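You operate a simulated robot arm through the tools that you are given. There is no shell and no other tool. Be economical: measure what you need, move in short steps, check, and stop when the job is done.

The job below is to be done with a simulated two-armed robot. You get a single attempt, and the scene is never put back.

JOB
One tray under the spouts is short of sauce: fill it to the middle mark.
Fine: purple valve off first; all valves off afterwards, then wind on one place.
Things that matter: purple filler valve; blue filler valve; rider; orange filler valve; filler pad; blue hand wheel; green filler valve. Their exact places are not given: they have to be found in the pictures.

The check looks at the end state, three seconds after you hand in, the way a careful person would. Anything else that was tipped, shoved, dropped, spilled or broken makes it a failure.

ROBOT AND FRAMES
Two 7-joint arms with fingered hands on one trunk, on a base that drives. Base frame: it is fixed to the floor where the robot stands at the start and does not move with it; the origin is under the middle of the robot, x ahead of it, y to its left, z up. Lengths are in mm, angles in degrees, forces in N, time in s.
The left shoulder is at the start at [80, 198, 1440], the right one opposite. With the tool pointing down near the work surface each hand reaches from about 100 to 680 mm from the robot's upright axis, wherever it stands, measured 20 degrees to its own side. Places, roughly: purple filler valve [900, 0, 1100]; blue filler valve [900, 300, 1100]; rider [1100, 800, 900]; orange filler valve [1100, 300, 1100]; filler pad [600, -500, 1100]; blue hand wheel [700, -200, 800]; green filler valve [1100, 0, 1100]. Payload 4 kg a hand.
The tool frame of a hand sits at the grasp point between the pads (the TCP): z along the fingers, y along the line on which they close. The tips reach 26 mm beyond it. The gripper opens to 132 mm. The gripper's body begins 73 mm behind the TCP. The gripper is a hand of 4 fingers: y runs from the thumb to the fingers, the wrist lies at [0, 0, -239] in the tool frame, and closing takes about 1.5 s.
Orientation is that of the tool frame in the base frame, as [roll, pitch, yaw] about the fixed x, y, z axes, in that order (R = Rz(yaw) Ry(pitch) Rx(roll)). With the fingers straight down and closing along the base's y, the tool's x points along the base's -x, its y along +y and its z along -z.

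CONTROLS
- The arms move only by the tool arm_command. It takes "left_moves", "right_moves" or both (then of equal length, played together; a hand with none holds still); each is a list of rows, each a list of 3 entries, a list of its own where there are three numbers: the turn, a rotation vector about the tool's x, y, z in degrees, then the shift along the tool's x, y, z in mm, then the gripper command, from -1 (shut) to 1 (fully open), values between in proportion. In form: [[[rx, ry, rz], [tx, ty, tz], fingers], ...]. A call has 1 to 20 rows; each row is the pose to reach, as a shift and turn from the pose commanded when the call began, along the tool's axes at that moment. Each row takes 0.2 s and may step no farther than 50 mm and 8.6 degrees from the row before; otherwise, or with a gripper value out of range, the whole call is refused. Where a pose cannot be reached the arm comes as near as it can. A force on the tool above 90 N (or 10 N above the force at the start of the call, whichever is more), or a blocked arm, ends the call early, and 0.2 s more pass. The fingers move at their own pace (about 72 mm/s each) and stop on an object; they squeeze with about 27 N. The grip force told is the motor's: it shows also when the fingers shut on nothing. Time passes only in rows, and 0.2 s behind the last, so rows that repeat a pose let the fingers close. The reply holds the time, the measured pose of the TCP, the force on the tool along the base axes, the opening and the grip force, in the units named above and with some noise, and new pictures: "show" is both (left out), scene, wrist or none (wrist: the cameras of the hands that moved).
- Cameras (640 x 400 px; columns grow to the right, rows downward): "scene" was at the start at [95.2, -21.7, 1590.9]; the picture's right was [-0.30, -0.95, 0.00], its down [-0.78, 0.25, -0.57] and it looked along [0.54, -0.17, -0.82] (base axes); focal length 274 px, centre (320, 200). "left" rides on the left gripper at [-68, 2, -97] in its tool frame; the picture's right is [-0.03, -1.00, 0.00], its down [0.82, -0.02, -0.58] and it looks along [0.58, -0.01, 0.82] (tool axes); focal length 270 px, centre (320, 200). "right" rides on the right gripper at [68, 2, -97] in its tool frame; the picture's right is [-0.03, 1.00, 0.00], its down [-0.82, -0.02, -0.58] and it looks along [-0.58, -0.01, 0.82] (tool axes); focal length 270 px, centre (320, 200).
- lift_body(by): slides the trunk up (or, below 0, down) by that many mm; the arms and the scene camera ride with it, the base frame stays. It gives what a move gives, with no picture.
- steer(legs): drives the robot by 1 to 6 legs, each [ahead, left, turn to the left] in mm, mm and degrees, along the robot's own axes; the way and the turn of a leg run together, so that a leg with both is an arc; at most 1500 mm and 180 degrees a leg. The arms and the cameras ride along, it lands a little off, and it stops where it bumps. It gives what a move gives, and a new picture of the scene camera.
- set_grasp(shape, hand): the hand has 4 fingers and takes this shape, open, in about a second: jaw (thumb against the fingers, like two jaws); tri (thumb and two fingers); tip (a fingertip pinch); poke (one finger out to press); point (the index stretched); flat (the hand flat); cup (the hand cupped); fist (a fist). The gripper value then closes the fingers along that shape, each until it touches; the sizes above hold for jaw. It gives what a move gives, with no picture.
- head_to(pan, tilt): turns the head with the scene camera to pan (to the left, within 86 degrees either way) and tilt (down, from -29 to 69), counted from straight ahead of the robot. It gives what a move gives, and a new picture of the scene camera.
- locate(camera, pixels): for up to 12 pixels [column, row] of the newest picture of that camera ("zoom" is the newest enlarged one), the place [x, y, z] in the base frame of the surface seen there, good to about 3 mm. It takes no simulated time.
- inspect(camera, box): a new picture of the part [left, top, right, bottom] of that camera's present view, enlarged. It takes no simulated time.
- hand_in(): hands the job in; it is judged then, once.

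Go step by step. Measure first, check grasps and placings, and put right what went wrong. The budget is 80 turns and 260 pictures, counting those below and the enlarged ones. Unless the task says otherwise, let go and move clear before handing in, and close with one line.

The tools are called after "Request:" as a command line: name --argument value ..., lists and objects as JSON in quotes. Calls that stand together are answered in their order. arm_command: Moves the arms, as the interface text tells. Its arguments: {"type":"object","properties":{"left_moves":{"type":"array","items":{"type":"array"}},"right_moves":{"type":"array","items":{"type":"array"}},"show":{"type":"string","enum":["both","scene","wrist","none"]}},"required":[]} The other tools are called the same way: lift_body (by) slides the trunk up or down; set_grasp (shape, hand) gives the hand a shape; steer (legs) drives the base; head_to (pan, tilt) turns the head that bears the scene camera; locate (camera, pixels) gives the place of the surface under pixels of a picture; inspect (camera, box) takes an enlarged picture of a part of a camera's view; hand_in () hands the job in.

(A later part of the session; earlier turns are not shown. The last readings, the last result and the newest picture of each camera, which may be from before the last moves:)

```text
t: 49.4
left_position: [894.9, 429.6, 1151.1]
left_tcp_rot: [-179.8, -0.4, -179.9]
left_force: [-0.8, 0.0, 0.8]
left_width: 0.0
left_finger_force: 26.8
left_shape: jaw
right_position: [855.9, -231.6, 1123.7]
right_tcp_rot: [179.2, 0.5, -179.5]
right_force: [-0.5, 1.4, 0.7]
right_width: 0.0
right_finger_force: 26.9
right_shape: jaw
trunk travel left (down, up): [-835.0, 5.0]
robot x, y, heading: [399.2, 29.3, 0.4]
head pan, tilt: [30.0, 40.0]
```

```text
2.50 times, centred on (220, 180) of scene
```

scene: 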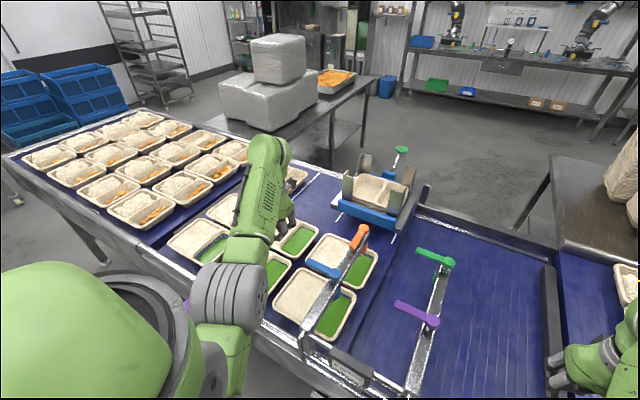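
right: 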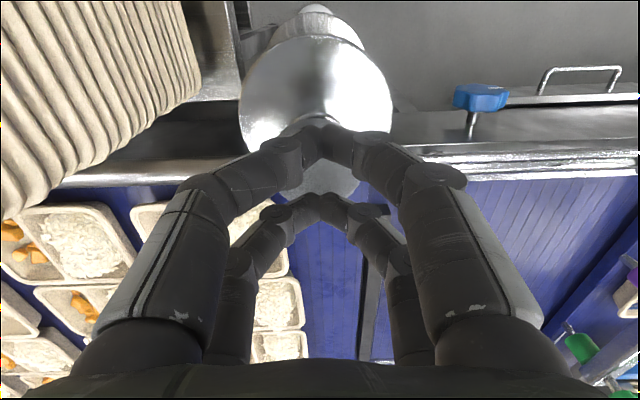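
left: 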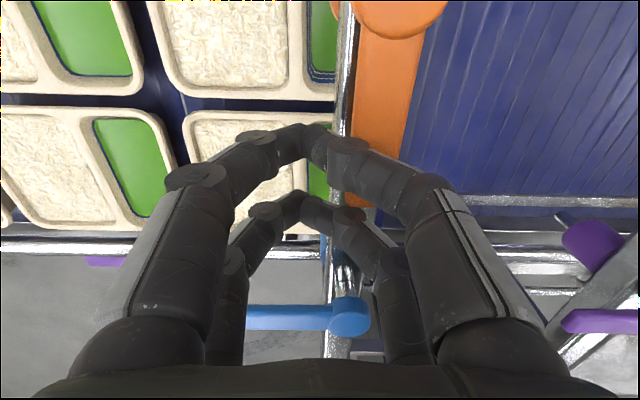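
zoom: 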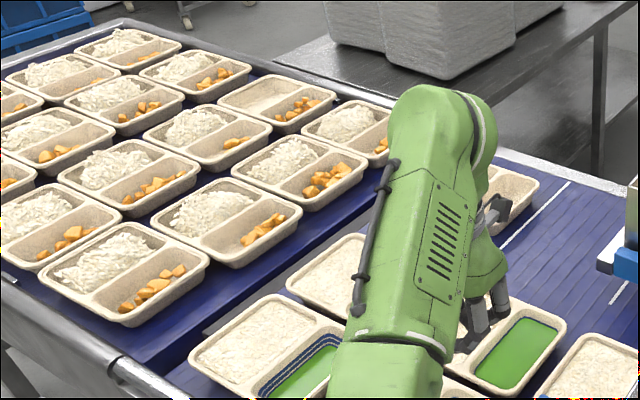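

A corner of the low tray shows at about (215,248), so I'll zoom there and on the orange tray for comparison.

Request:
inspect --camera "scene" --box '[190, 230, 235, 265]'

Request:
inspect --camera "scene" --box '[310, 225, 390, 345]'

Request:
inspect --camera "scene" --box '[340, 240, 385, 290]'

```text
11.43 times, centred on (212, 248) of scene
```

zoom: 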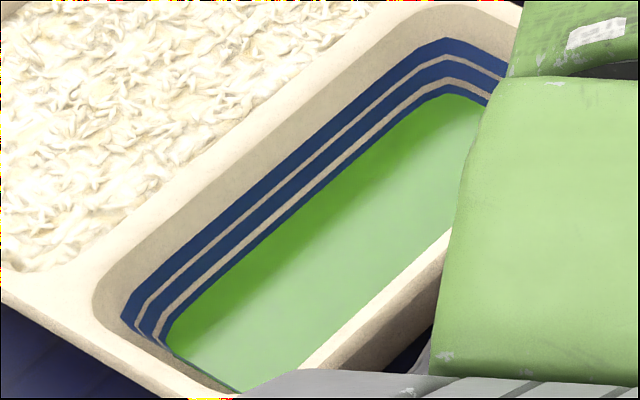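

```text
3.33 times, centred on (350, 285) of scene
```

zoom: 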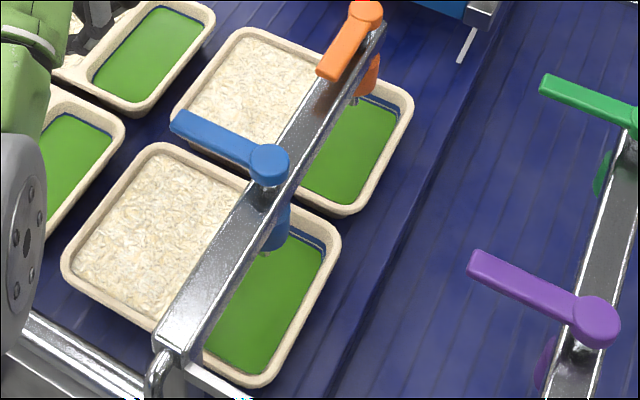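

```text
8.00 times, centred on (362, 265) of scene
```

zoom: 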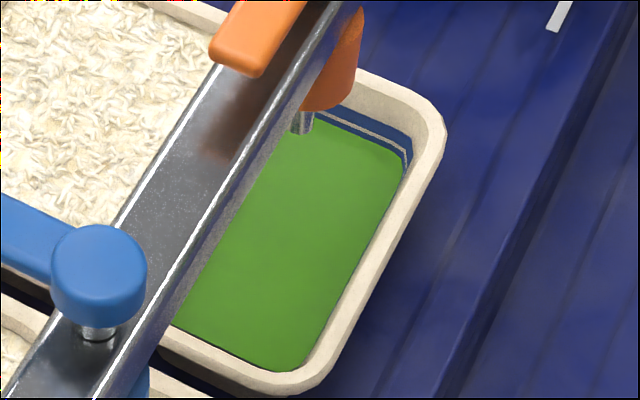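

The navy bands are the marks, three of them with tray-coloured gaps, and the orange tray's sauce is inside the middle one, so filling is done. I'll now take the left hand over to the −y side of the orange handle to turn it off.

Request:
arm_command --left_moves '[[[0, 0, 0], [-18, -46, -5], -1], [[0, 0, 0], [-36, -92, -8], -1], [[0, 0, 0], [-54, -138, -8], -1], [[0, 0, 0], [-72, -184, -8], -1], [[0, 0, 0], [-90, -230, -8], -1], [[0, 0, 0], [-106, -277, -8], -1], [[0, 0, 0], [-106, -277, -8], -1]]' --show "scene"

Request:
inspect --camera "left" --box '[0, 0, 640, 400]'

```text
t: 51.0
left_position: [1004.6, 156.5, 1157.2]
left_tcp_rot: [-179.9, -0.5, -179.7]
left_force: [0.3, 0.1, -0.3]
left_width: 0.1
left_finger_force: 26.9
left_shape: jaw
right_position: [858.1, -229.9, 1122.6]
right_tcp_rot: [179.3, 0.3, -179.5]
right_force: [0.4, -0.3, 0.4]
right_width: 0.0
right_finger_force: 26.6
right_shape: jaw
trunk travel left (down, up): [-835.0, 5.0]
robot x, y, heading: [397.9, 29.0, 0.2]
head pan, tilt: [30.0, 40.0]
```

scene: 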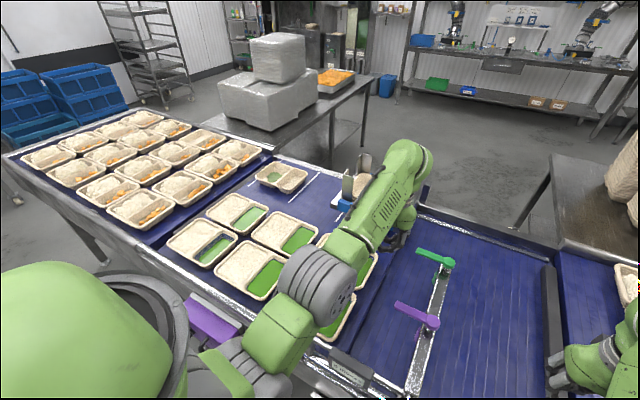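

```text
1.00 times, centred on (320, 200) of left
```

zoom: 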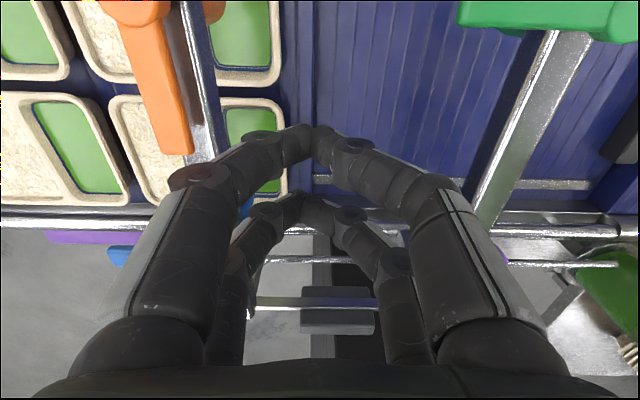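

The orange handle is to the +y side of the hand, at (165,100) in the wrist view. I'll descend beside it and sweep +y then +x along the same arc that closed purple.

Request:
arm_command --left_moves '[[[0, 0, 0], [0, 0, 35], -1], [[0, 0, 0], [0, 5, 63], -1], [[0, 0, 0], [2, 30, 63], -1], [[0, 0, 0], [4, 54, 63], -1], [[0, 0, 0], [7, 72, 63], -1], [[0, 0, 0], [8, 90, 63], -1], [[0, 0, 0], [3, 106, 63], -1], [[0, 0, 0], [-3, 122, 63], -1], [[0, 0, 0], [-8, 132, 63], -1], [[0, 0, 0], [-13, 138, 63], -1], [[0, 0, 0], [-21, 142, 63], -1], [[0, 0, 0], [-27, 144, 63], -1]]' --show "wrist"

```text
t: 53.6
left_position: [1032.0, 297.1, 1093.1]
left_tcp_rot: [-179.9, -0.6, -179.7]
left_force: [-1.4, -0.1, 0.7]
left_width: 0.0
left_finger_force: 27.1
left_shape: jaw
right_position: [859.2, -229.7, 1121.5]
right_tcp_rot: [179.3, 0.4, -179.6]
right_force: [-0.4, -0.2, 0.4]
right_width: 0.0
right_finger_force: 26.9
right_shape: jaw
trunk travel left (down, up): [-835.0, 5.0]
robot x, y, heading: [401.4, 28.5, 0.3]
head pan, tilt: [30.0, 40.0]
```

left: 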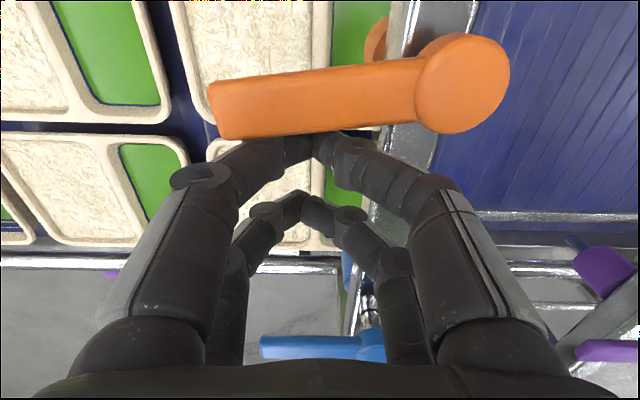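

Orange is nearly across, with a slight slope left from (215,100) to (420,90). I'll nudge +x a little until it meets the stop.

Request:
arm_command --left_moves '[[[0, 0, 0], [-4, 2, 0], -1], [[0, 0, 0], [-8, 3, 0], -1], [[0, 0, 0], [-10, 3, 0], -1]]' --show "wrist"

```text
t: 54.4
left_position: [1040.2, 299.9, 1092.7]
left_tcp_rot: [-180.0, -0.5, -179.8]
left_force: [-1.8, 0.3, -0.6]
left_width: 0.0
left_finger_force: 27.0
left_shape: jaw
right_position: [858.2, -231.1, 1122.8]
right_tcp_rot: [179.4, 0.4, -179.5]
right_force: [-0.7, -0.3, -0.3]
right_width: 0.3
right_finger_force: 26.7
right_shape: jaw
trunk travel left (down, up): [-835.0, 5.0]
robot x, y, heading: [401.2, 28.3, 0.1]
head pan, tilt: [30.0, 40.0]
```

left: 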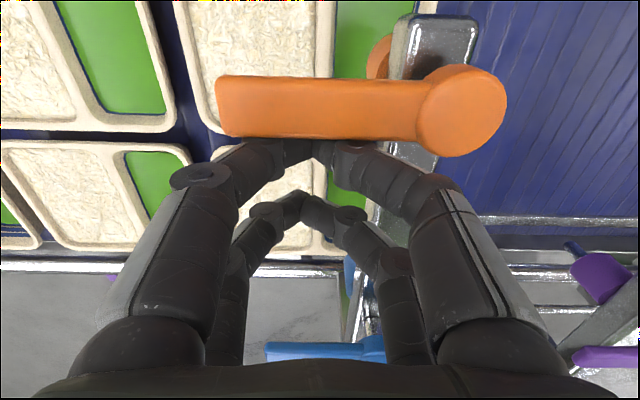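

Orange is now almost exactly across. I'll make one more small nudge to confirm the stop, then back off.

Request:
arm_command --left_moves '[[[0, 0, 0], [-3, 0, 0], -1], [[0, 0, 0], [-5, 0, 0], -1]]' --show "none"

Request:
arm_command --left_moves '[[[0, 0, 0], [25, 0, 0], -1], [[0, 0, 0], [40, 20, -35], -1], [[0, 0, 0], [60, 50, -60], -1], [[0, 0, 0], [80, 90, -60], -1], [[0, 0, 0], [110, 125, -60], -1], [[0, 0, 0], [110, 125, -60], -1]]' --show "scene"

Request:
inspect --camera "scene" --box '[300, 210, 480, 360]'

Request:
inspect --camera "scene" --box '[320, 340, 400, 400]'

```text
t: 55.0
left_position: [1041.4, 300.8, 1092.6]
left_tcp_rot: [-179.8, -0.7, -179.7]
left_force: [-14.7, -2.1, -0.7]
left_width: 0.0
left_finger_force: 27.3
left_shape: jaw
right_position: [856.2, -230.2, 1123.6]
right_tcp_rot: [179.2, 0.5, -179.5]
right_force: [0.4, 0.8, 0.3]
right_width: 0.0
right_finger_force: 26.7
right_shape: jaw
trunk travel left (down, up): [-835.0, 5.0]
robot x, y, heading: [397.4, 29.6, 0.2]
head pan, tilt: [30.0, 40.0]
```

```text
t: 56.4
left_position: [933.5, 425.5, 1153.8]
left_tcp_rot: [-179.8, -0.5, -179.7]
left_force: [0.5, 0.3, 0.4]
left_width: 0.1
left_finger_force: 27.2
left_shape: jaw
right_position: [858.2, -230.5, 1122.8]
right_tcp_rot: [179.2, 0.3, -179.5]
right_force: [0.6, 0.2, 0.1]
right_width: 0.0
right_finger_force: 27.0
right_shape: jaw
trunk travel left (down, up): [-835.0, 5.0]
robot x, y, heading: [399.2, 29.0, 0.2]
head pan, tilt: [30.0, 40.0]
```

scene: 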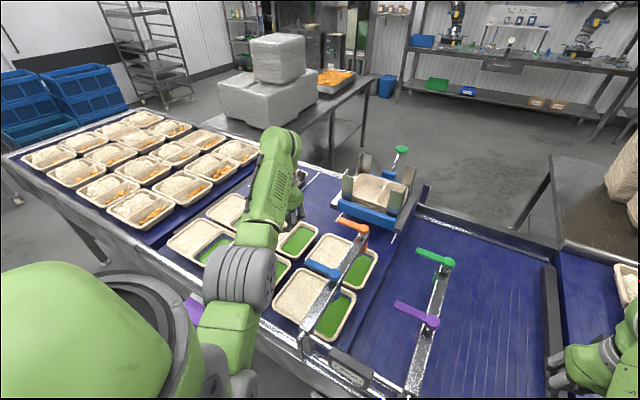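

```text
2.67 times, centred on (390, 285) of scene
```

zoom: 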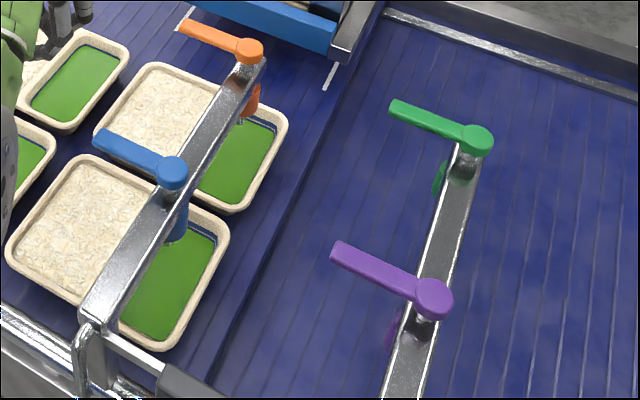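

```text
6.67 times, centred on (360, 370) of scene
```

zoom: 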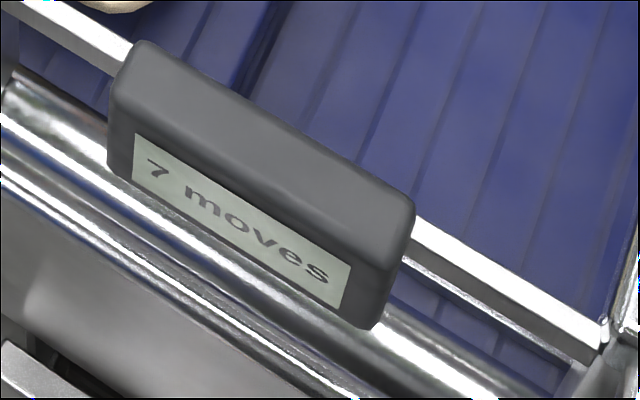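

The display reads 7 and all four handles lie across. Before winding I'll measure the white place lines on the belt, the tray pitch and the belt's ends.

Request:
inspect --camera "scene" --box '[170, 140, 410, 300]'

Request:
locate --camera "zoom" --pixels '[[382, 105], [395, 95], [545, 200], [433, 150], [110, 225], [180, 150], [340, 230], [520, 300], [440, 250], [320, 125], [45, 300], [300, 80]]'

```text
2.50 times, centred on (290, 220) of scene
```

zoom: 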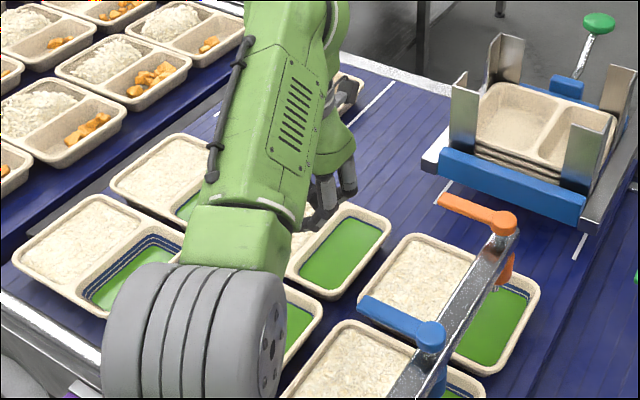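

```text
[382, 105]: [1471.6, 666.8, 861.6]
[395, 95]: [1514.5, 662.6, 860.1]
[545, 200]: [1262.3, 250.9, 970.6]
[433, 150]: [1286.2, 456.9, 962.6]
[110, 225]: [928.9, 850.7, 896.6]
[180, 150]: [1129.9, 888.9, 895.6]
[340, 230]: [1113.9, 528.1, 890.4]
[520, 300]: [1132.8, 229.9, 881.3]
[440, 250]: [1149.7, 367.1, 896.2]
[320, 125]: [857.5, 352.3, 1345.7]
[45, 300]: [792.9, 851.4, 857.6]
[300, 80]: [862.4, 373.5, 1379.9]
```

The white lines at y≈665, 420 and 165 suggest one place is about 250 mm. Now for the wheel: I'll back off, lower the trunk and look at it closely.

Request:
steer --legs '[[-400, -20, 0]]'

Request:
lift_body --by -270

Request:
head_to --pan -15 --tilt 40

Request:
inspect --camera "scene" --box '[240, 180, 400, 300]'

```text
t: 58.9
left_position: [542.2, 405.1, 1152.3]
left_tcp_rot: [-179.9, -0.7, -179.5]
left_force: [-0.2, 0.8, 0.4]
left_width: 0.0
left_finger_force: 26.9
left_shape: jaw
right_position: [469.0, -250.1, 1118.9]
right_tcp_rot: [179.4, 0.1, -179.2]
right_force: [0.3, -0.9, 0.0]
right_width: 0.0
right_finger_force: 26.6
right_shape: jaw
trunk travel left (down, up): [-835.0, 5.0]
robot x, y, heading: [9.2, 5.6, 0.4]
head pan, tilt: [30.0, 40.0]
```

scene: 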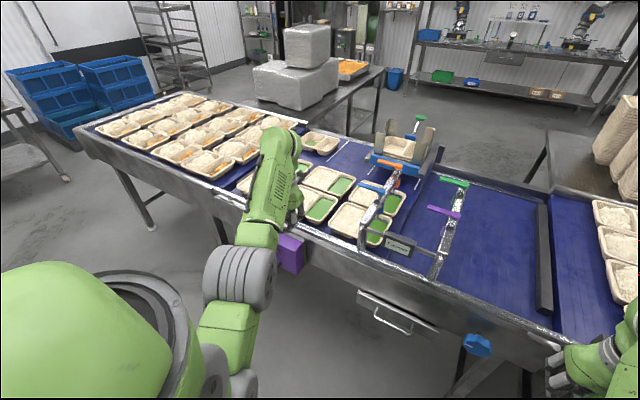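

```text
t: 61.6
left_position: [539.1, 405.0, 882.4]
left_tcp_rot: [-179.8, -0.6, -179.6]
left_force: [0.1, -0.4, 0.6]
left_width: 0.1
left_finger_force: 27.3
left_shape: jaw
right_position: [465.4, -250.4, 851.8]
right_tcp_rot: [179.3, 0.3, -179.2]
right_force: [0.0, -0.3, 0.1]
right_width: 0.0
right_finger_force: 26.8
right_shape: jaw
trunk travel left (down, up): [-565.0, 275.0]
robot x, y, heading: [4.4, 4.3, 0.7]
head pan, tilt: [30.0, 40.0]
```

```text
t: 62.8
left_position: [538.6, 404.7, 881.7]
left_tcp_rot: [-179.9, -0.7, -179.5]
left_force: [-1.0, 0.8, 0.0]
left_width: 0.1
left_finger_force: 27.4
left_shape: jaw
right_position: [465.2, -250.6, 852.0]
right_tcp_rot: [179.4, 0.3, -179.2]
right_force: [-0.5, -1.0, -0.9]
right_width: 0.0
right_finger_force: 26.6
right_shape: jaw
trunk travel left (down, up): [-565.0, 275.0]
robot x, y, heading: [5.0, 2.8, 0.4]
head pan, tilt: [-15.0, 40.0]
```

scene: 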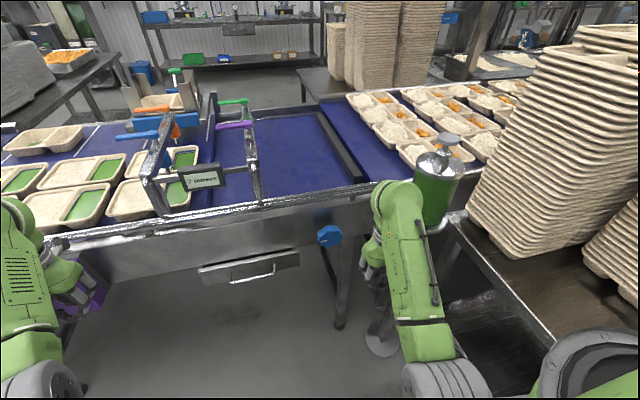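

```text
3.33 times, centred on (320, 240) of scene
```

zoom: 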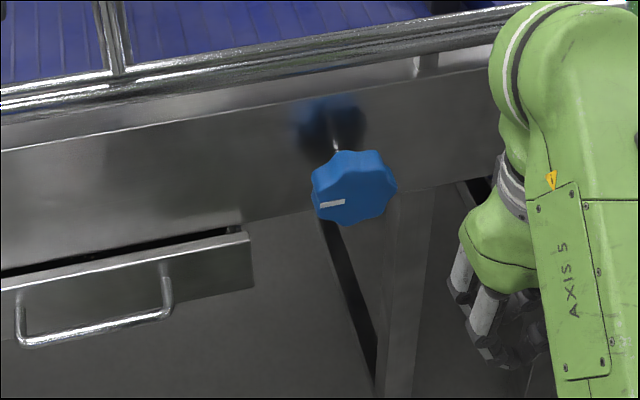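

The wheel's white pointer is at 9 o'clock, toward +y. I'll locate its edges and face, then swing the right hand to point forward while advancing.

Request:
locate --camera "zoom" --pixels '[[345, 205], [325, 205], [318, 200], [380, 190], [360, 215], [345, 165], [350, 225], [335, 150], [340, 192], [250, 245], [360, 95]]'

Request:
arm_command --right_moves '[[[0, -8, 0], [-12, 3, 0], -1], [[0, -16, 0], [-24, 6, 0], -1], [[0, -24, 0], [-36, 9, 0], -1], [[0, -32, 0], [-48, 12, 0], -1], [[0, -40, 0], [-55, 18, 5], 0], [[0, -48, 0], [-62, 24, 10], 0.5], [[0, -56, 0], [-70, 30, 20], 1], [[0, -64, 0], [-75, 36, 30], 1], [[0, -72, 0], [-80, 42, 40], 1], [[0, -80, 0], [-85, 48, 50], 1], [[0, -88, 0], [-90, 54, 55], 1], [[0, -90, 0], [-90, 60, 58], 1], [[0, -90, 0], [-90, 64, 58], 1]]' --show "both"

```text
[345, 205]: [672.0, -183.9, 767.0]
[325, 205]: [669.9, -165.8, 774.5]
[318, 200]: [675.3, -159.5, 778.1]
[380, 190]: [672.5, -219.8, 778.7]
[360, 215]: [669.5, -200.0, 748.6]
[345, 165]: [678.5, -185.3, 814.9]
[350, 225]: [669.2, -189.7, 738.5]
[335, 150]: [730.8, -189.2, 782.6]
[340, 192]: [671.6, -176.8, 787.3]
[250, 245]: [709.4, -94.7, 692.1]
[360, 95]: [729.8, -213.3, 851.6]
```

```text
t: 65.6
left_position: [538.9, 405.1, 882.2]
left_tcp_rot: [-179.9, -0.7, -179.5]
left_force: [-0.5, 0.1, -0.3]
left_width: 0.0
left_finger_force: 27.2
left_shape: jaw
right_position: [555.3, -185.1, 794.7]
right_tcp_rot: [67.4, 89.2, 68.4]
right_force: [0.2, 0.0, 0.6]
right_width: 131.8
right_finger_force: 0.1
right_shape: jaw
right hand out of reach, approached as far as the arm can: row 8, 9, 10, 11
trunk travel left (down, up): [-565.0, 275.0]
robot x, y, heading: [5.7, 2.8, 0.6]
head pan, tilt: [-15.0, 40.0]
```

scene: 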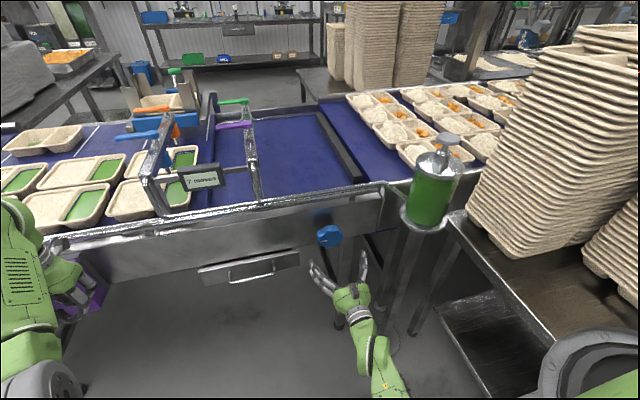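
right: 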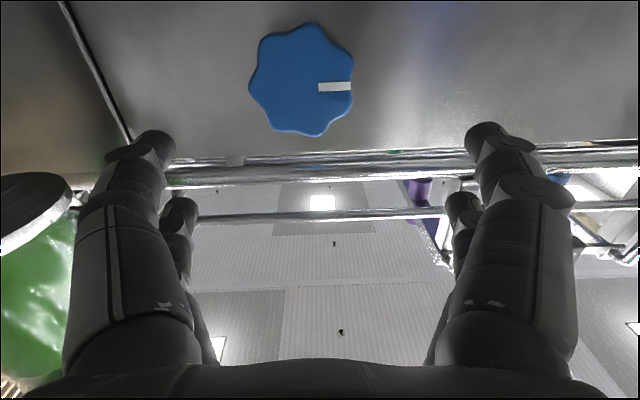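

The hand now points at the wheel with its jaw open and aligned in y. I'll get the wheel's centre from the wrist view, where it spans (250–354, 22–136).

Request:
locate --camera "right" --pixels '[[302, 80], [255, 80], [348, 86], [308, 28], [310, 130]]'

```text
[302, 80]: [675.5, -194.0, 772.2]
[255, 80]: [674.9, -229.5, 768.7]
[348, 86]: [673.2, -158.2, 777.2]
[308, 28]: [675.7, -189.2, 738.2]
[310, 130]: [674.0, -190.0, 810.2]
```

The wheel centre is (674, −193, 774) with radius about 37. I'll advance so the pads straddle its rim, then close.

Request:
arm_command --right_moves '[[[0, 0, 0], [20, -8, 0], 1], [[0, 0, 0], [21, -8, 40], 1], [[0, 0, 0], [21, -8, 80], 1], [[0, 0, 0], [21, -8, 105], 1], [[0, 0, 0], [21, -8, 124], 1], [[0, 0, 0], [21, -8, 124], 1]]' --show "wrist"

Request:
inspect --camera "scene" --box '[260, 180, 400, 300]'

```text
t: 67.0
left_position: [537.4, 405.1, 882.2]
left_tcp_rot: [-179.9, -0.7, -179.5]
left_force: [-0.3, 0.3, -0.7]
left_width: 0.1
left_finger_force: 26.7
left_shape: jaw
right_position: [679.1, -192.0, 775.0]
right_tcp_rot: [67.9, 89.2, 68.8]
right_force: [0.0, -0.2, -0.1]
right_width: 132.2
right_finger_force: 0.1
right_shape: jaw
trunk travel left (down, up): [-565.0, 275.0]
robot x, y, heading: [2.7, 1.2, 0.5]
head pan, tilt: [-15.0, 40.0]
```

right: 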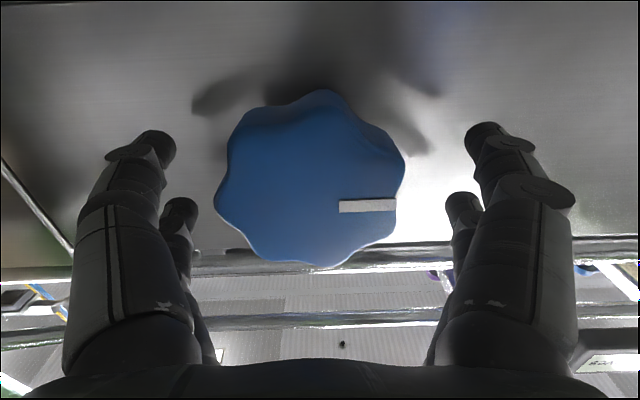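

```text
3.33 times, centred on (330, 240) of scene
```

zoom: 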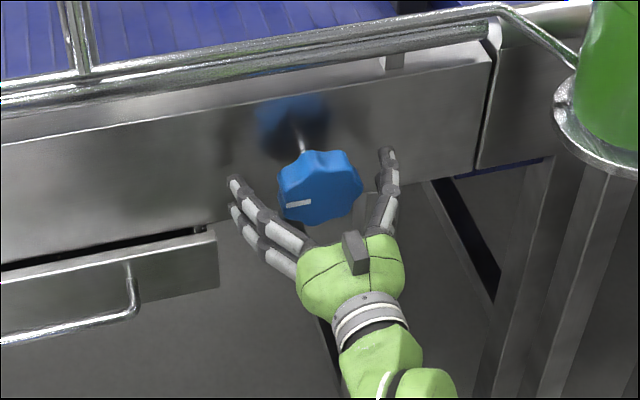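

The fingers straddle the wheel evenly. I'll close the grip and take a baseline picture of the rider trays.

Request:
arm_command --right_moves '[[[0, 0, 0], [0, 0, 4], 0], [[0, 0, 0], [0, 0, 4], -1], [[0, 0, 0], [0, 0, 4], -1], [[0, 0, 0], [0, 0, 4], -1], [[0, 0, 0], [0, 0, 4], -1], [[0, 0, 0], [0, 0, 4], -1]]' --show "wrist"

Request:
head_to --pan 28 --tilt 28

Request:
inspect --camera "scene" --box '[140, 120, 460, 280]'

```text
t: 68.4
left_position: [539.5, 405.7, 882.2]
left_tcp_rot: [-179.9, -0.6, -179.5]
left_force: [0.1, 0.3, 0.3]
left_width: 0.1
left_finger_force: 27.0
left_shape: jaw
right_position: [683.8, -191.4, 776.0]
right_tcp_rot: [64.8, 89.2, 65.6]
right_force: [3.8, -1.0, 0.9]
right_width: 68.2
right_finger_force: 27.2
right_shape: jaw
trunk travel left (down, up): [-565.0, 275.0]
robot x, y, heading: [2.3, 3.7, 0.8]
head pan, tilt: [-15.0, 40.0]
```

right: 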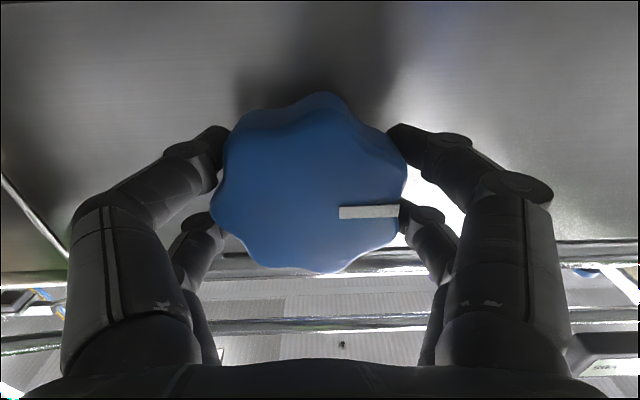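

```text
t: 69.5
left_position: [539.6, 405.1, 882.6]
left_tcp_rot: [-179.9, -0.6, -179.4]
left_force: [-0.1, 0.2, 0.2]
left_width: 0.0
left_finger_force: 26.9
left_shape: jaw
right_position: [683.5, -190.7, 776.1]
right_tcp_rot: [65.3, 89.1, 65.9]
right_force: [4.3, -2.0, 3.8]
right_width: 68.1
right_finger_force: 27.2
right_shape: jaw
trunk travel left (down, up): [-565.0, 275.0]
robot x, y, heading: [5.1, 2.1, 0.8]
head pan, tilt: [28.0, 28.0]
```

scene: 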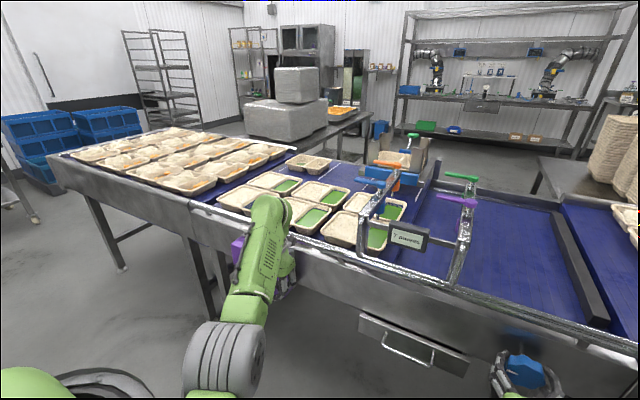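

```text
2.00 times, centred on (300, 200) of scene
```

zoom: 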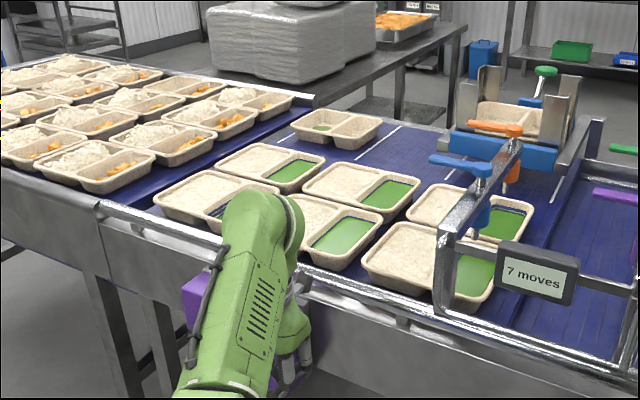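

The grip holds at 68 mm. I'll make a small anticlockwise test turn of 16° and see which way the trays move.

Request:
arm_command --right_moves '[[[0, 0, -5], [0, 0, 0], -1], [[0, 0, -10], [0, 0, 0], -1], [[0, 0, -16], [0, 0, 0], -1]]' --show "wrist"

Request:
inspect --camera "scene" --box '[140, 120, 460, 280]'

```text
t: 70.3
left_position: [539.8, 404.9, 882.8]
left_tcp_rot: [-179.9, -0.6, -179.6]
left_force: [-0.6, 0.3, -0.9]
left_width: 0.0
left_finger_force: 27.1
left_shape: jaw
right_position: [683.1, -192.0, 775.5]
right_tcp_rot: [-88.7, 75.2, -88.0]
right_force: [5.8, 4.0, 4.8]
right_width: 65.2
right_finger_force: 27.2
right_shape: jaw
trunk travel left (down, up): [-565.0, 275.0]
robot x, y, heading: [6.4, 2.7, 0.8]
head pan, tilt: [28.0, 28.0]
```

right: 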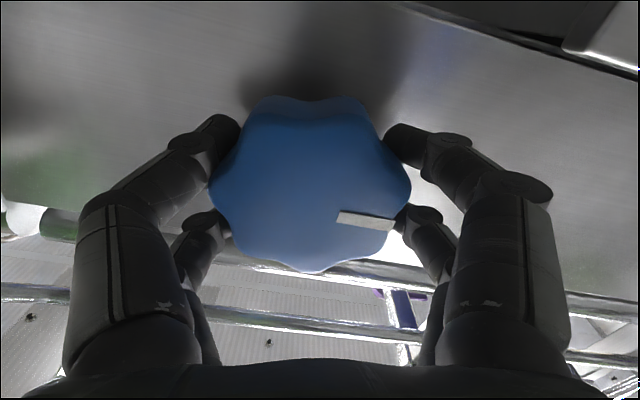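

```text
2.00 times, centred on (300, 200) of scene
```

zoom: 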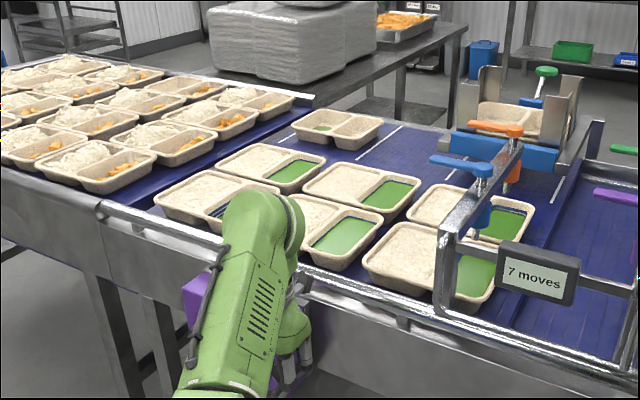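

The wheel followed roughly 10–15°, but nothing on the belt has visibly moved, so perhaps it steps by detent. I'll continue anticlockwise to about 50° and look.

Request:
arm_command --right_moves '[[[0, 0, -6], [0, 0, 0], -1], [[0, 0, -12], [0, 0, 0], -1], [[0, 0, -18], [0, 0, 0], -1], [[0, 0, -24], [0, 0, 0], -1], [[0, 0, -30], [0, 0, 0], -1]]' --show "wrist"

Request:
inspect --camera "scene" --box '[140, 120, 460, 280]'

Request:
inspect --camera "scene" --box '[470, 330, 580, 400]'

```text
t: 71.5
left_position: [535.6, 411.0, 881.8]
left_tcp_rot: [-179.4, -0.4, -179.4]
left_force: [0.0, 0.4, 0.6]
left_width: 0.0
left_finger_force: 26.9
left_shape: jaw
right_position: [683.0, -181.9, 784.8]
right_tcp_rot: [-88.4, 44.3, -87.6]
right_force: [6.0, 36.6, 29.6]
right_width: 64.0
right_finger_force: 27.4
right_shape: jaw
trunk travel left (down, up): [-565.0, 275.0]
robot x, y, heading: [5.6, 7.4, 0.8]
head pan, tilt: [28.0, 28.0]
```

right: 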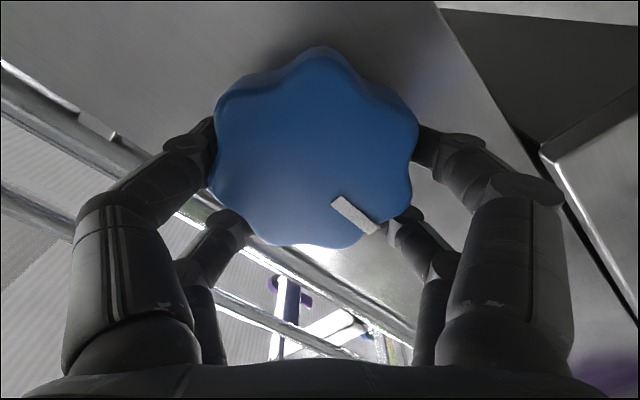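

```text
2.00 times, centred on (300, 200) of scene
```

zoom: 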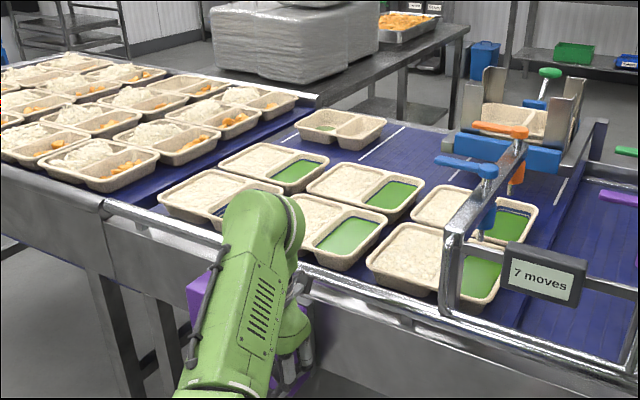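

```text
5.71 times, centred on (525, 365) of scene
```

zoom: 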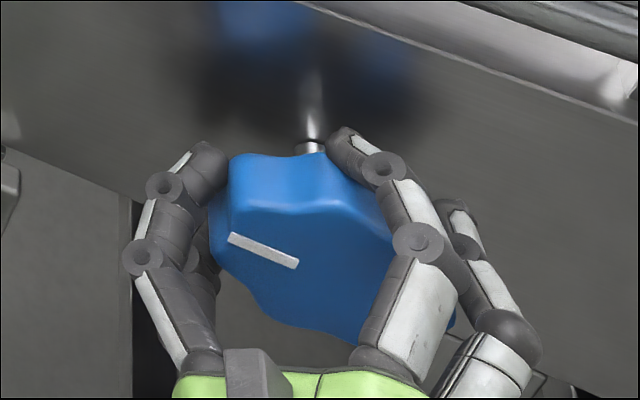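

Anticlockwise the wheel is blocked: the hand slipped around it, with 45 N sideways and the pointer still near 9 o'clock. I'll relax back to the starting angle and try clockwise.

Request:
arm_command --right_moves '[[[0, 0, 0], [0, 0, 0], 0.8], [[0, 0, 0], [0, 0, 0], 0.8], [[0, 0, 0], [0, 0, 0], 0.8], [[0, 0, 8], [0, 0, 0], 0.8], [[0, 0, 16], [0, 0, 0], 0.8], [[0, 0, 24], [0, 0, 0], 0.8], [[0, 0, 32], [0, 0, 0], 0.8], [[0, 0, 40], [0, 0, 0], 0.8], [[0, 0, 46], [0, 0, 0], 0.8], [[0, 0, 46], [0, 0, 0], 0.8]]' --show "wrist"

Request:
inspect --camera "scene" --box '[470, 330, 580, 400]'

```text
t: 73.7
left_position: [539.2, 405.3, 882.8]
left_tcp_rot: [-179.8, -0.6, -179.5]
left_force: [0.4, 0.0, 0.5]
left_width: 0.0
left_finger_force: 27.1
left_shape: jaw
right_position: [684.2, -191.8, 774.9]
right_tcp_rot: [70.3, 89.0, 71.1]
right_force: [-0.3, -0.8, 1.1]
right_width: 118.5
right_finger_force: 0.1
right_shape: jaw
trunk travel left (down, up): [-565.0, 275.0]
robot x, y, heading: [4.0, 3.3, 0.6]
head pan, tilt: [28.0, 28.0]
```

right: 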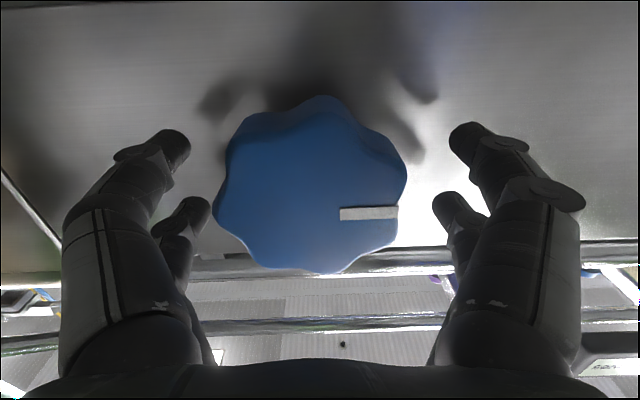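

```text
5.71 times, centred on (525, 365) of scene
```

zoom: 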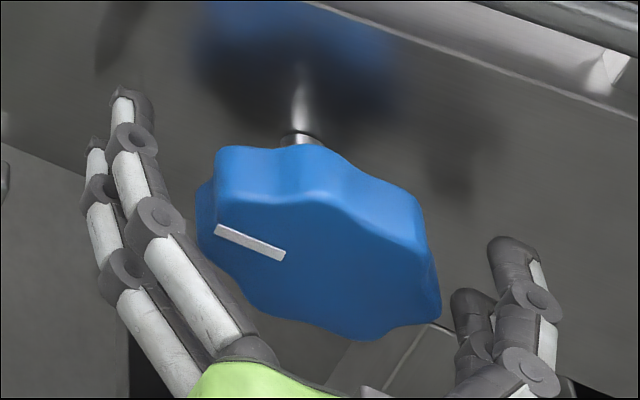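

The wheel is unmoved, with its pointer still at 9 o'clock. I'll re-grip and turn clockwise 24° as a test.

Request:
arm_command --right_moves '[[[0, 0, 0], [0, 0, 0], 0], [[0, 0, 0], [0, 0, 0], -1], [[0, 0, 0], [0, 0, 0], -1], [[0, 0, 0], [0, 0, 0], -1], [[0, 0, 6], [0, 0, 0], -1], [[0, 0, 12], [0, 0, 0], -1], [[0, 0, 18], [0, 0, 0], -1], [[0, 0, 24], [0, 0, 0], -1]]' --show "wrist"

Request:
inspect --camera "scene" --box '[140, 120, 460, 280]'

Request:
inspect --camera "scene" --box '[470, 330, 580, 400]'

```text
t: 75.5
left_position: [538.6, 404.6, 882.8]
left_tcp_rot: [-179.9, -0.6, -179.5]
left_force: [-0.7, 0.2, 0.0]
left_width: 0.0
left_finger_force: 26.9
left_shape: jaw
right_position: [684.1, -191.7, 776.0]
right_tcp_rot: [88.9, 65.1, 89.8]
right_force: [0.2, -2.5, 3.3]
right_width: 67.2
right_finger_force: 26.7
right_shape: jaw
trunk travel left (down, up): [-565.0, 275.0]
robot x, y, heading: [3.8, 3.6, 0.6]
head pan, tilt: [28.0, 28.0]
```

right: 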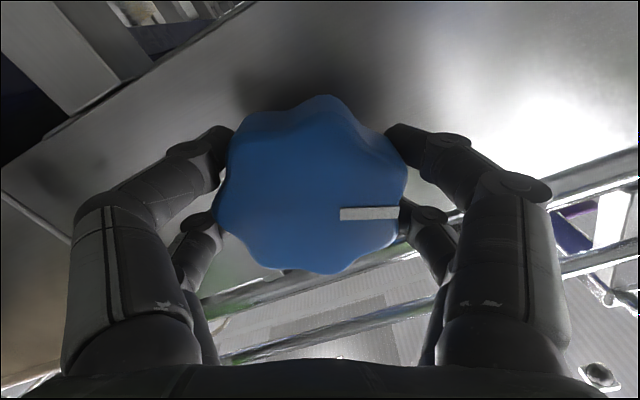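

```text
2.00 times, centred on (300, 200) of scene
```

zoom: 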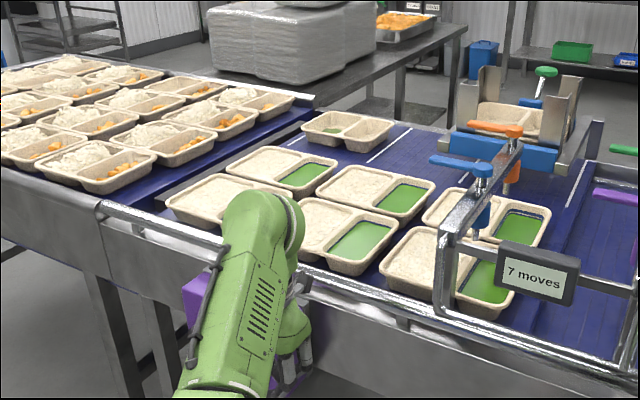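

```text
5.71 times, centred on (525, 365) of scene
```

zoom: 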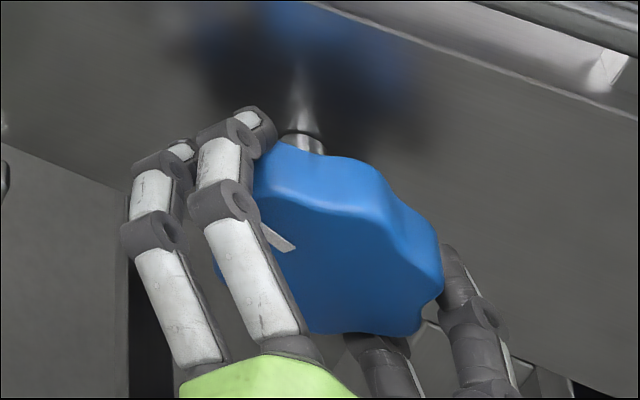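

Clockwise works: the wheel followed the hand and the trays shifted toward −y, with the white line moving from (400,128) to (412,130) in the zoom. I'll measure the shift per degree.

Request:
locate --camera "scene" --pixels '[[339, 189], [335, 192], [343, 187], [301, 196], [254, 200], [268, 193], [340, 186]]'

Request:
inspect --camera "scene" --box '[270, 170, 370, 220]'

Request:
locate --camera "zoom" --pixels '[[470, 60], [440, 90], [414, 110], [410, 115], [480, 50], [400, 120], [425, 105]]'

```text
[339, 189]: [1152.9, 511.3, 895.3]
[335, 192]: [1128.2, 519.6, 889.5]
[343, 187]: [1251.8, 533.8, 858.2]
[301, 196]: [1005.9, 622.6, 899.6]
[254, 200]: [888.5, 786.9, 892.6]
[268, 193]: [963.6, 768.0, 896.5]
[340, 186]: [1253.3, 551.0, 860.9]
```

```text
6.40 times, centred on (320, 195) of scene
```

zoom: 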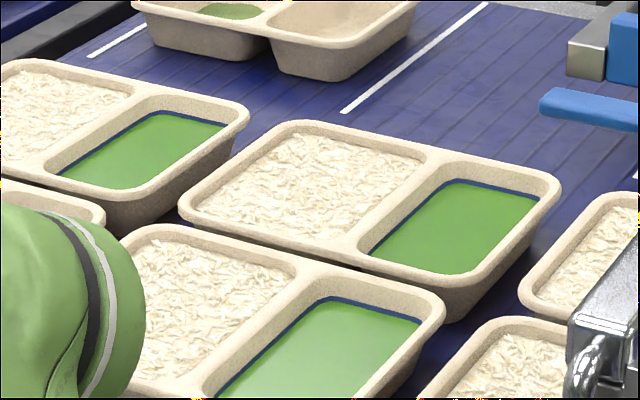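

```text
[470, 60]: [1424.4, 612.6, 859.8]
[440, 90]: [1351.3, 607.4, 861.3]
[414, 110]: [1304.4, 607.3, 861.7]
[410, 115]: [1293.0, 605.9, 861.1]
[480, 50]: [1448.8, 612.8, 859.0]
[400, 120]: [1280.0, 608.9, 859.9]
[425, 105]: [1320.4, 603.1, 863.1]
```

I'll locate points that lie exactly on the white lines.

Request:
locate --camera "zoom" --pixels '[[346, 109], [380, 84], [414, 59], [448, 33], [482, 7], [92, 54], [120, 40], [637, 172]]'

```text
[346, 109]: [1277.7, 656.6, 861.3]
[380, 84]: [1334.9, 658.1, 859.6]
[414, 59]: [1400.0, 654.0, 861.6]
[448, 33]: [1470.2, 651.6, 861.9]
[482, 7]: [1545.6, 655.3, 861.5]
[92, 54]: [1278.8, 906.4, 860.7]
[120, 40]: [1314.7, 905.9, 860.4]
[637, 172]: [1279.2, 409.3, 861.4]
```

The lines sit at y=906, 656 and 409, so one place is 250 mm, and the small shift is consistent with about one full wheel turn per place. I'll keep turning clockwise in this grip.

Request:
arm_command --right_moves '[[[0, 0, 6], [0, 0, 0], -1], [[0, 0, 12], [0, 0, 0], -1], [[0, 0, 18], [0, 0, 0], -1], [[0, 0, 24], [0, 0, 0], -1], [[0, 0, 30], [0, 0, 0], -1], [[0, 0, 36], [0, 0, 0], -1], [[0, 0, 42], [0, 0, 0], -1], [[0, 0, 48], [0, 0, 0], -1], [[0, 0, 54], [0, 0, 0], -1], [[0, 0, 60], [0, 0, 0], -1], [[0, 0, 66], [0, 0, 0], -1]]' --show "wrist"

Request:
inspect --camera "scene" --box '[140, 120, 460, 280]'

Request:
inspect --camera "scene" --box '[470, 330, 580, 400]'

```text
t: 77.5
left_position: [549.3, 402.5, 878.4]
left_tcp_rot: [-180.0, -1.1, -179.7]
left_force: [-0.3, 0.4, 0.0]
left_width: 0.0
left_finger_force: 27.1
left_shape: jaw
right_position: [682.9, -189.0, 788.4]
right_tcp_rot: [95.7, 17.3, 90.8]
right_force: [61.6, -28.4, -41.7]
right_width: 75.1
right_finger_force: 26.5
right_shape: jaw
right hand out of reach, approached as far as the arm can: row 7, 8, 9
trunk travel left (down, up): [-565.0, 275.0]
robot x, y, heading: [8.1, 0.8, 0.5]
head pan, tilt: [28.0, 28.0]
stopped in row 9 (right hand): the force on the tool passed its limit (the readings are from after the stop); the commanded pose is now the measured one
```

right: 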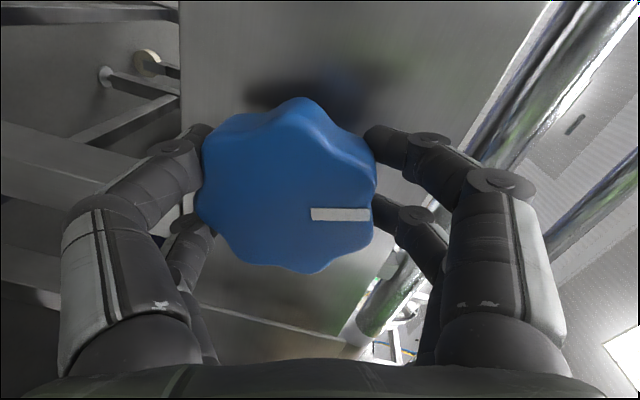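

```text
2.00 times, centred on (300, 200) of scene
```

zoom: 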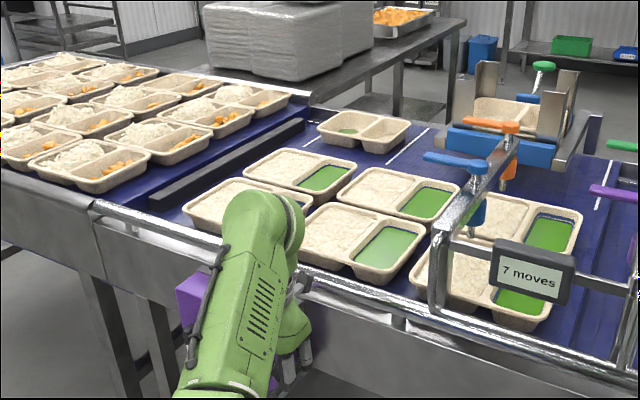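

```text
5.71 times, centred on (525, 365) of scene
```

zoom: 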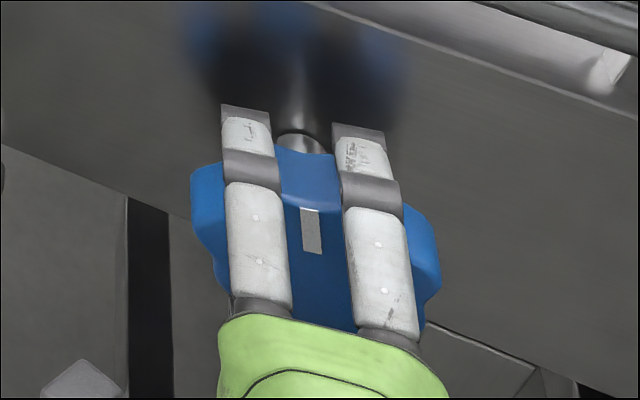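

The wrist reached its limit near +72°, and the belt moved on without slipping. I'll open, re-centre and swing the hand back 135° (three lobes) for a new grip.

Request:
arm_command --right_moves '[[[0, 0, 0], [0, 0, 0], 1], [[0, 0, 0], [0, -7, 0], 1], [[0, 0, 0], [1, -13, 1], 1], [[0, 0, 0], [1, -13, 1], 1], [[0, 0, -8.5], [1, -13, 1], 1], [[0, 0, -17], [1, -13, 1], 1], [[0, 0, -25.5], [1, -13, 1], 1], [[0, 0, -34], [1, -13, 1], 1], [[0, 0, -42.5], [1, -13, 1], 1], [[0, 0, -51], [1, -13, 1], 1], [[0, 0, -59.5], [1, -13, 1], 1], [[0, 0, -68], [1, -13, 1], 1], [[0, 0, -76.5], [1, -13, 1], 1], [[0, 0, -85], [1, -13, 1], 1], [[0, 0, -93.5], [1, -13, 1], 1], [[0, 0, -102], [1, -13, 1], 1], [[0, 0, -110.5], [1, -13, 1], 1], [[0, 0, -119], [1, -13, 1], 1], [[0, 0, -127.5], [1, -13, 1], 1], [[0, 0, -135], [1, -13, 1], 1]]' --show "wrist"

Request:
inspect --camera "scene" --box '[470, 330, 580, 400]'

Request:
inspect --camera "scene" --box '[270, 160, 370, 210]'

```text
t: 81.7
left_position: [539.9, 403.3, 882.6]
left_tcp_rot: [-179.8, -0.4, -179.6]
left_force: [-0.7, -0.1, 0.3]
left_width: 0.0
left_finger_force: 27.2
left_shape: jaw
right_position: [676.4, -186.8, 789.3]
right_tcp_rot: [-94.6, 27.4, -92.6]
right_force: [0.4, 0.2, -0.9]
right_width: 131.9
right_finger_force: 0.0
right_shape: jaw
right hand out of reach, approached as far as the arm can: row 3, 4
trunk travel left (down, up): [-565.0, 275.0]
robot x, y, heading: [7.3, 2.8, 0.4]
head pan, tilt: [28.0, 28.0]
```

right: 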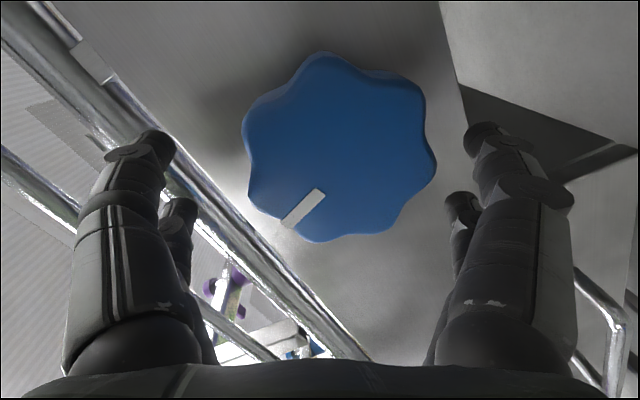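

```text
5.71 times, centred on (525, 365) of scene
```

zoom: 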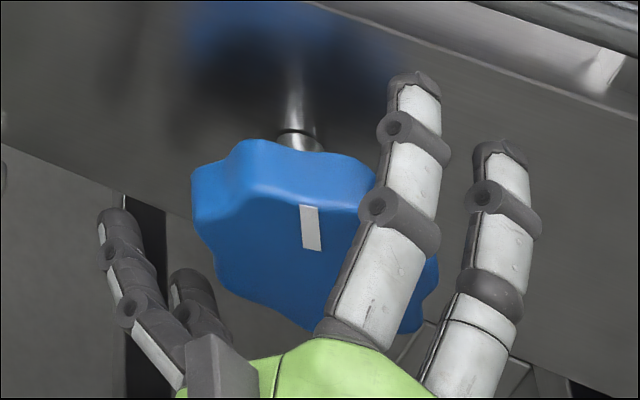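

```text
6.40 times, centred on (320, 185) of scene
```

zoom: 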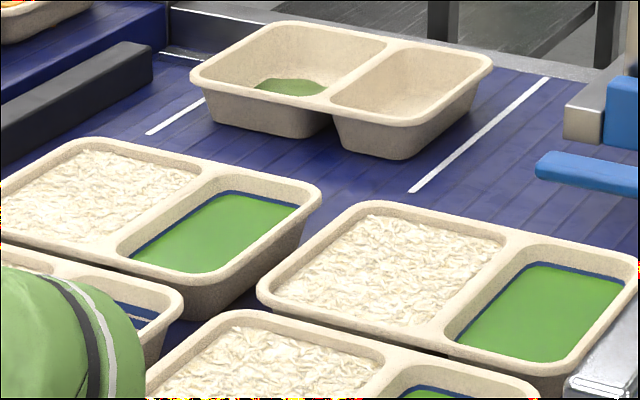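

The wheel stayed put on release, with its pointer near 12 o'clock. I'll measure the lines again to calibrate.

Request:
locate --camera "zoom" --pixels '[[412, 189], [445, 162], [478, 135], [511, 108], [150, 132], [180, 113]]'

Request:
locate --camera "right" --pixels '[[340, 145], [250, 130], [430, 165], [320, 58], [330, 236]]'

```text
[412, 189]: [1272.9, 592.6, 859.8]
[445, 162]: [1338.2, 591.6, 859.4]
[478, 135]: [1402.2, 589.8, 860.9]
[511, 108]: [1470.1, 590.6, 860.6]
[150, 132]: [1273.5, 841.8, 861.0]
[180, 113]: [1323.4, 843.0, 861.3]
```

```text
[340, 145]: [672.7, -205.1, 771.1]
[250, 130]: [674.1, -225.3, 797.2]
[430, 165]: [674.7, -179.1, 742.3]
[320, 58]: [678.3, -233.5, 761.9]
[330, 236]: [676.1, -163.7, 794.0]
```

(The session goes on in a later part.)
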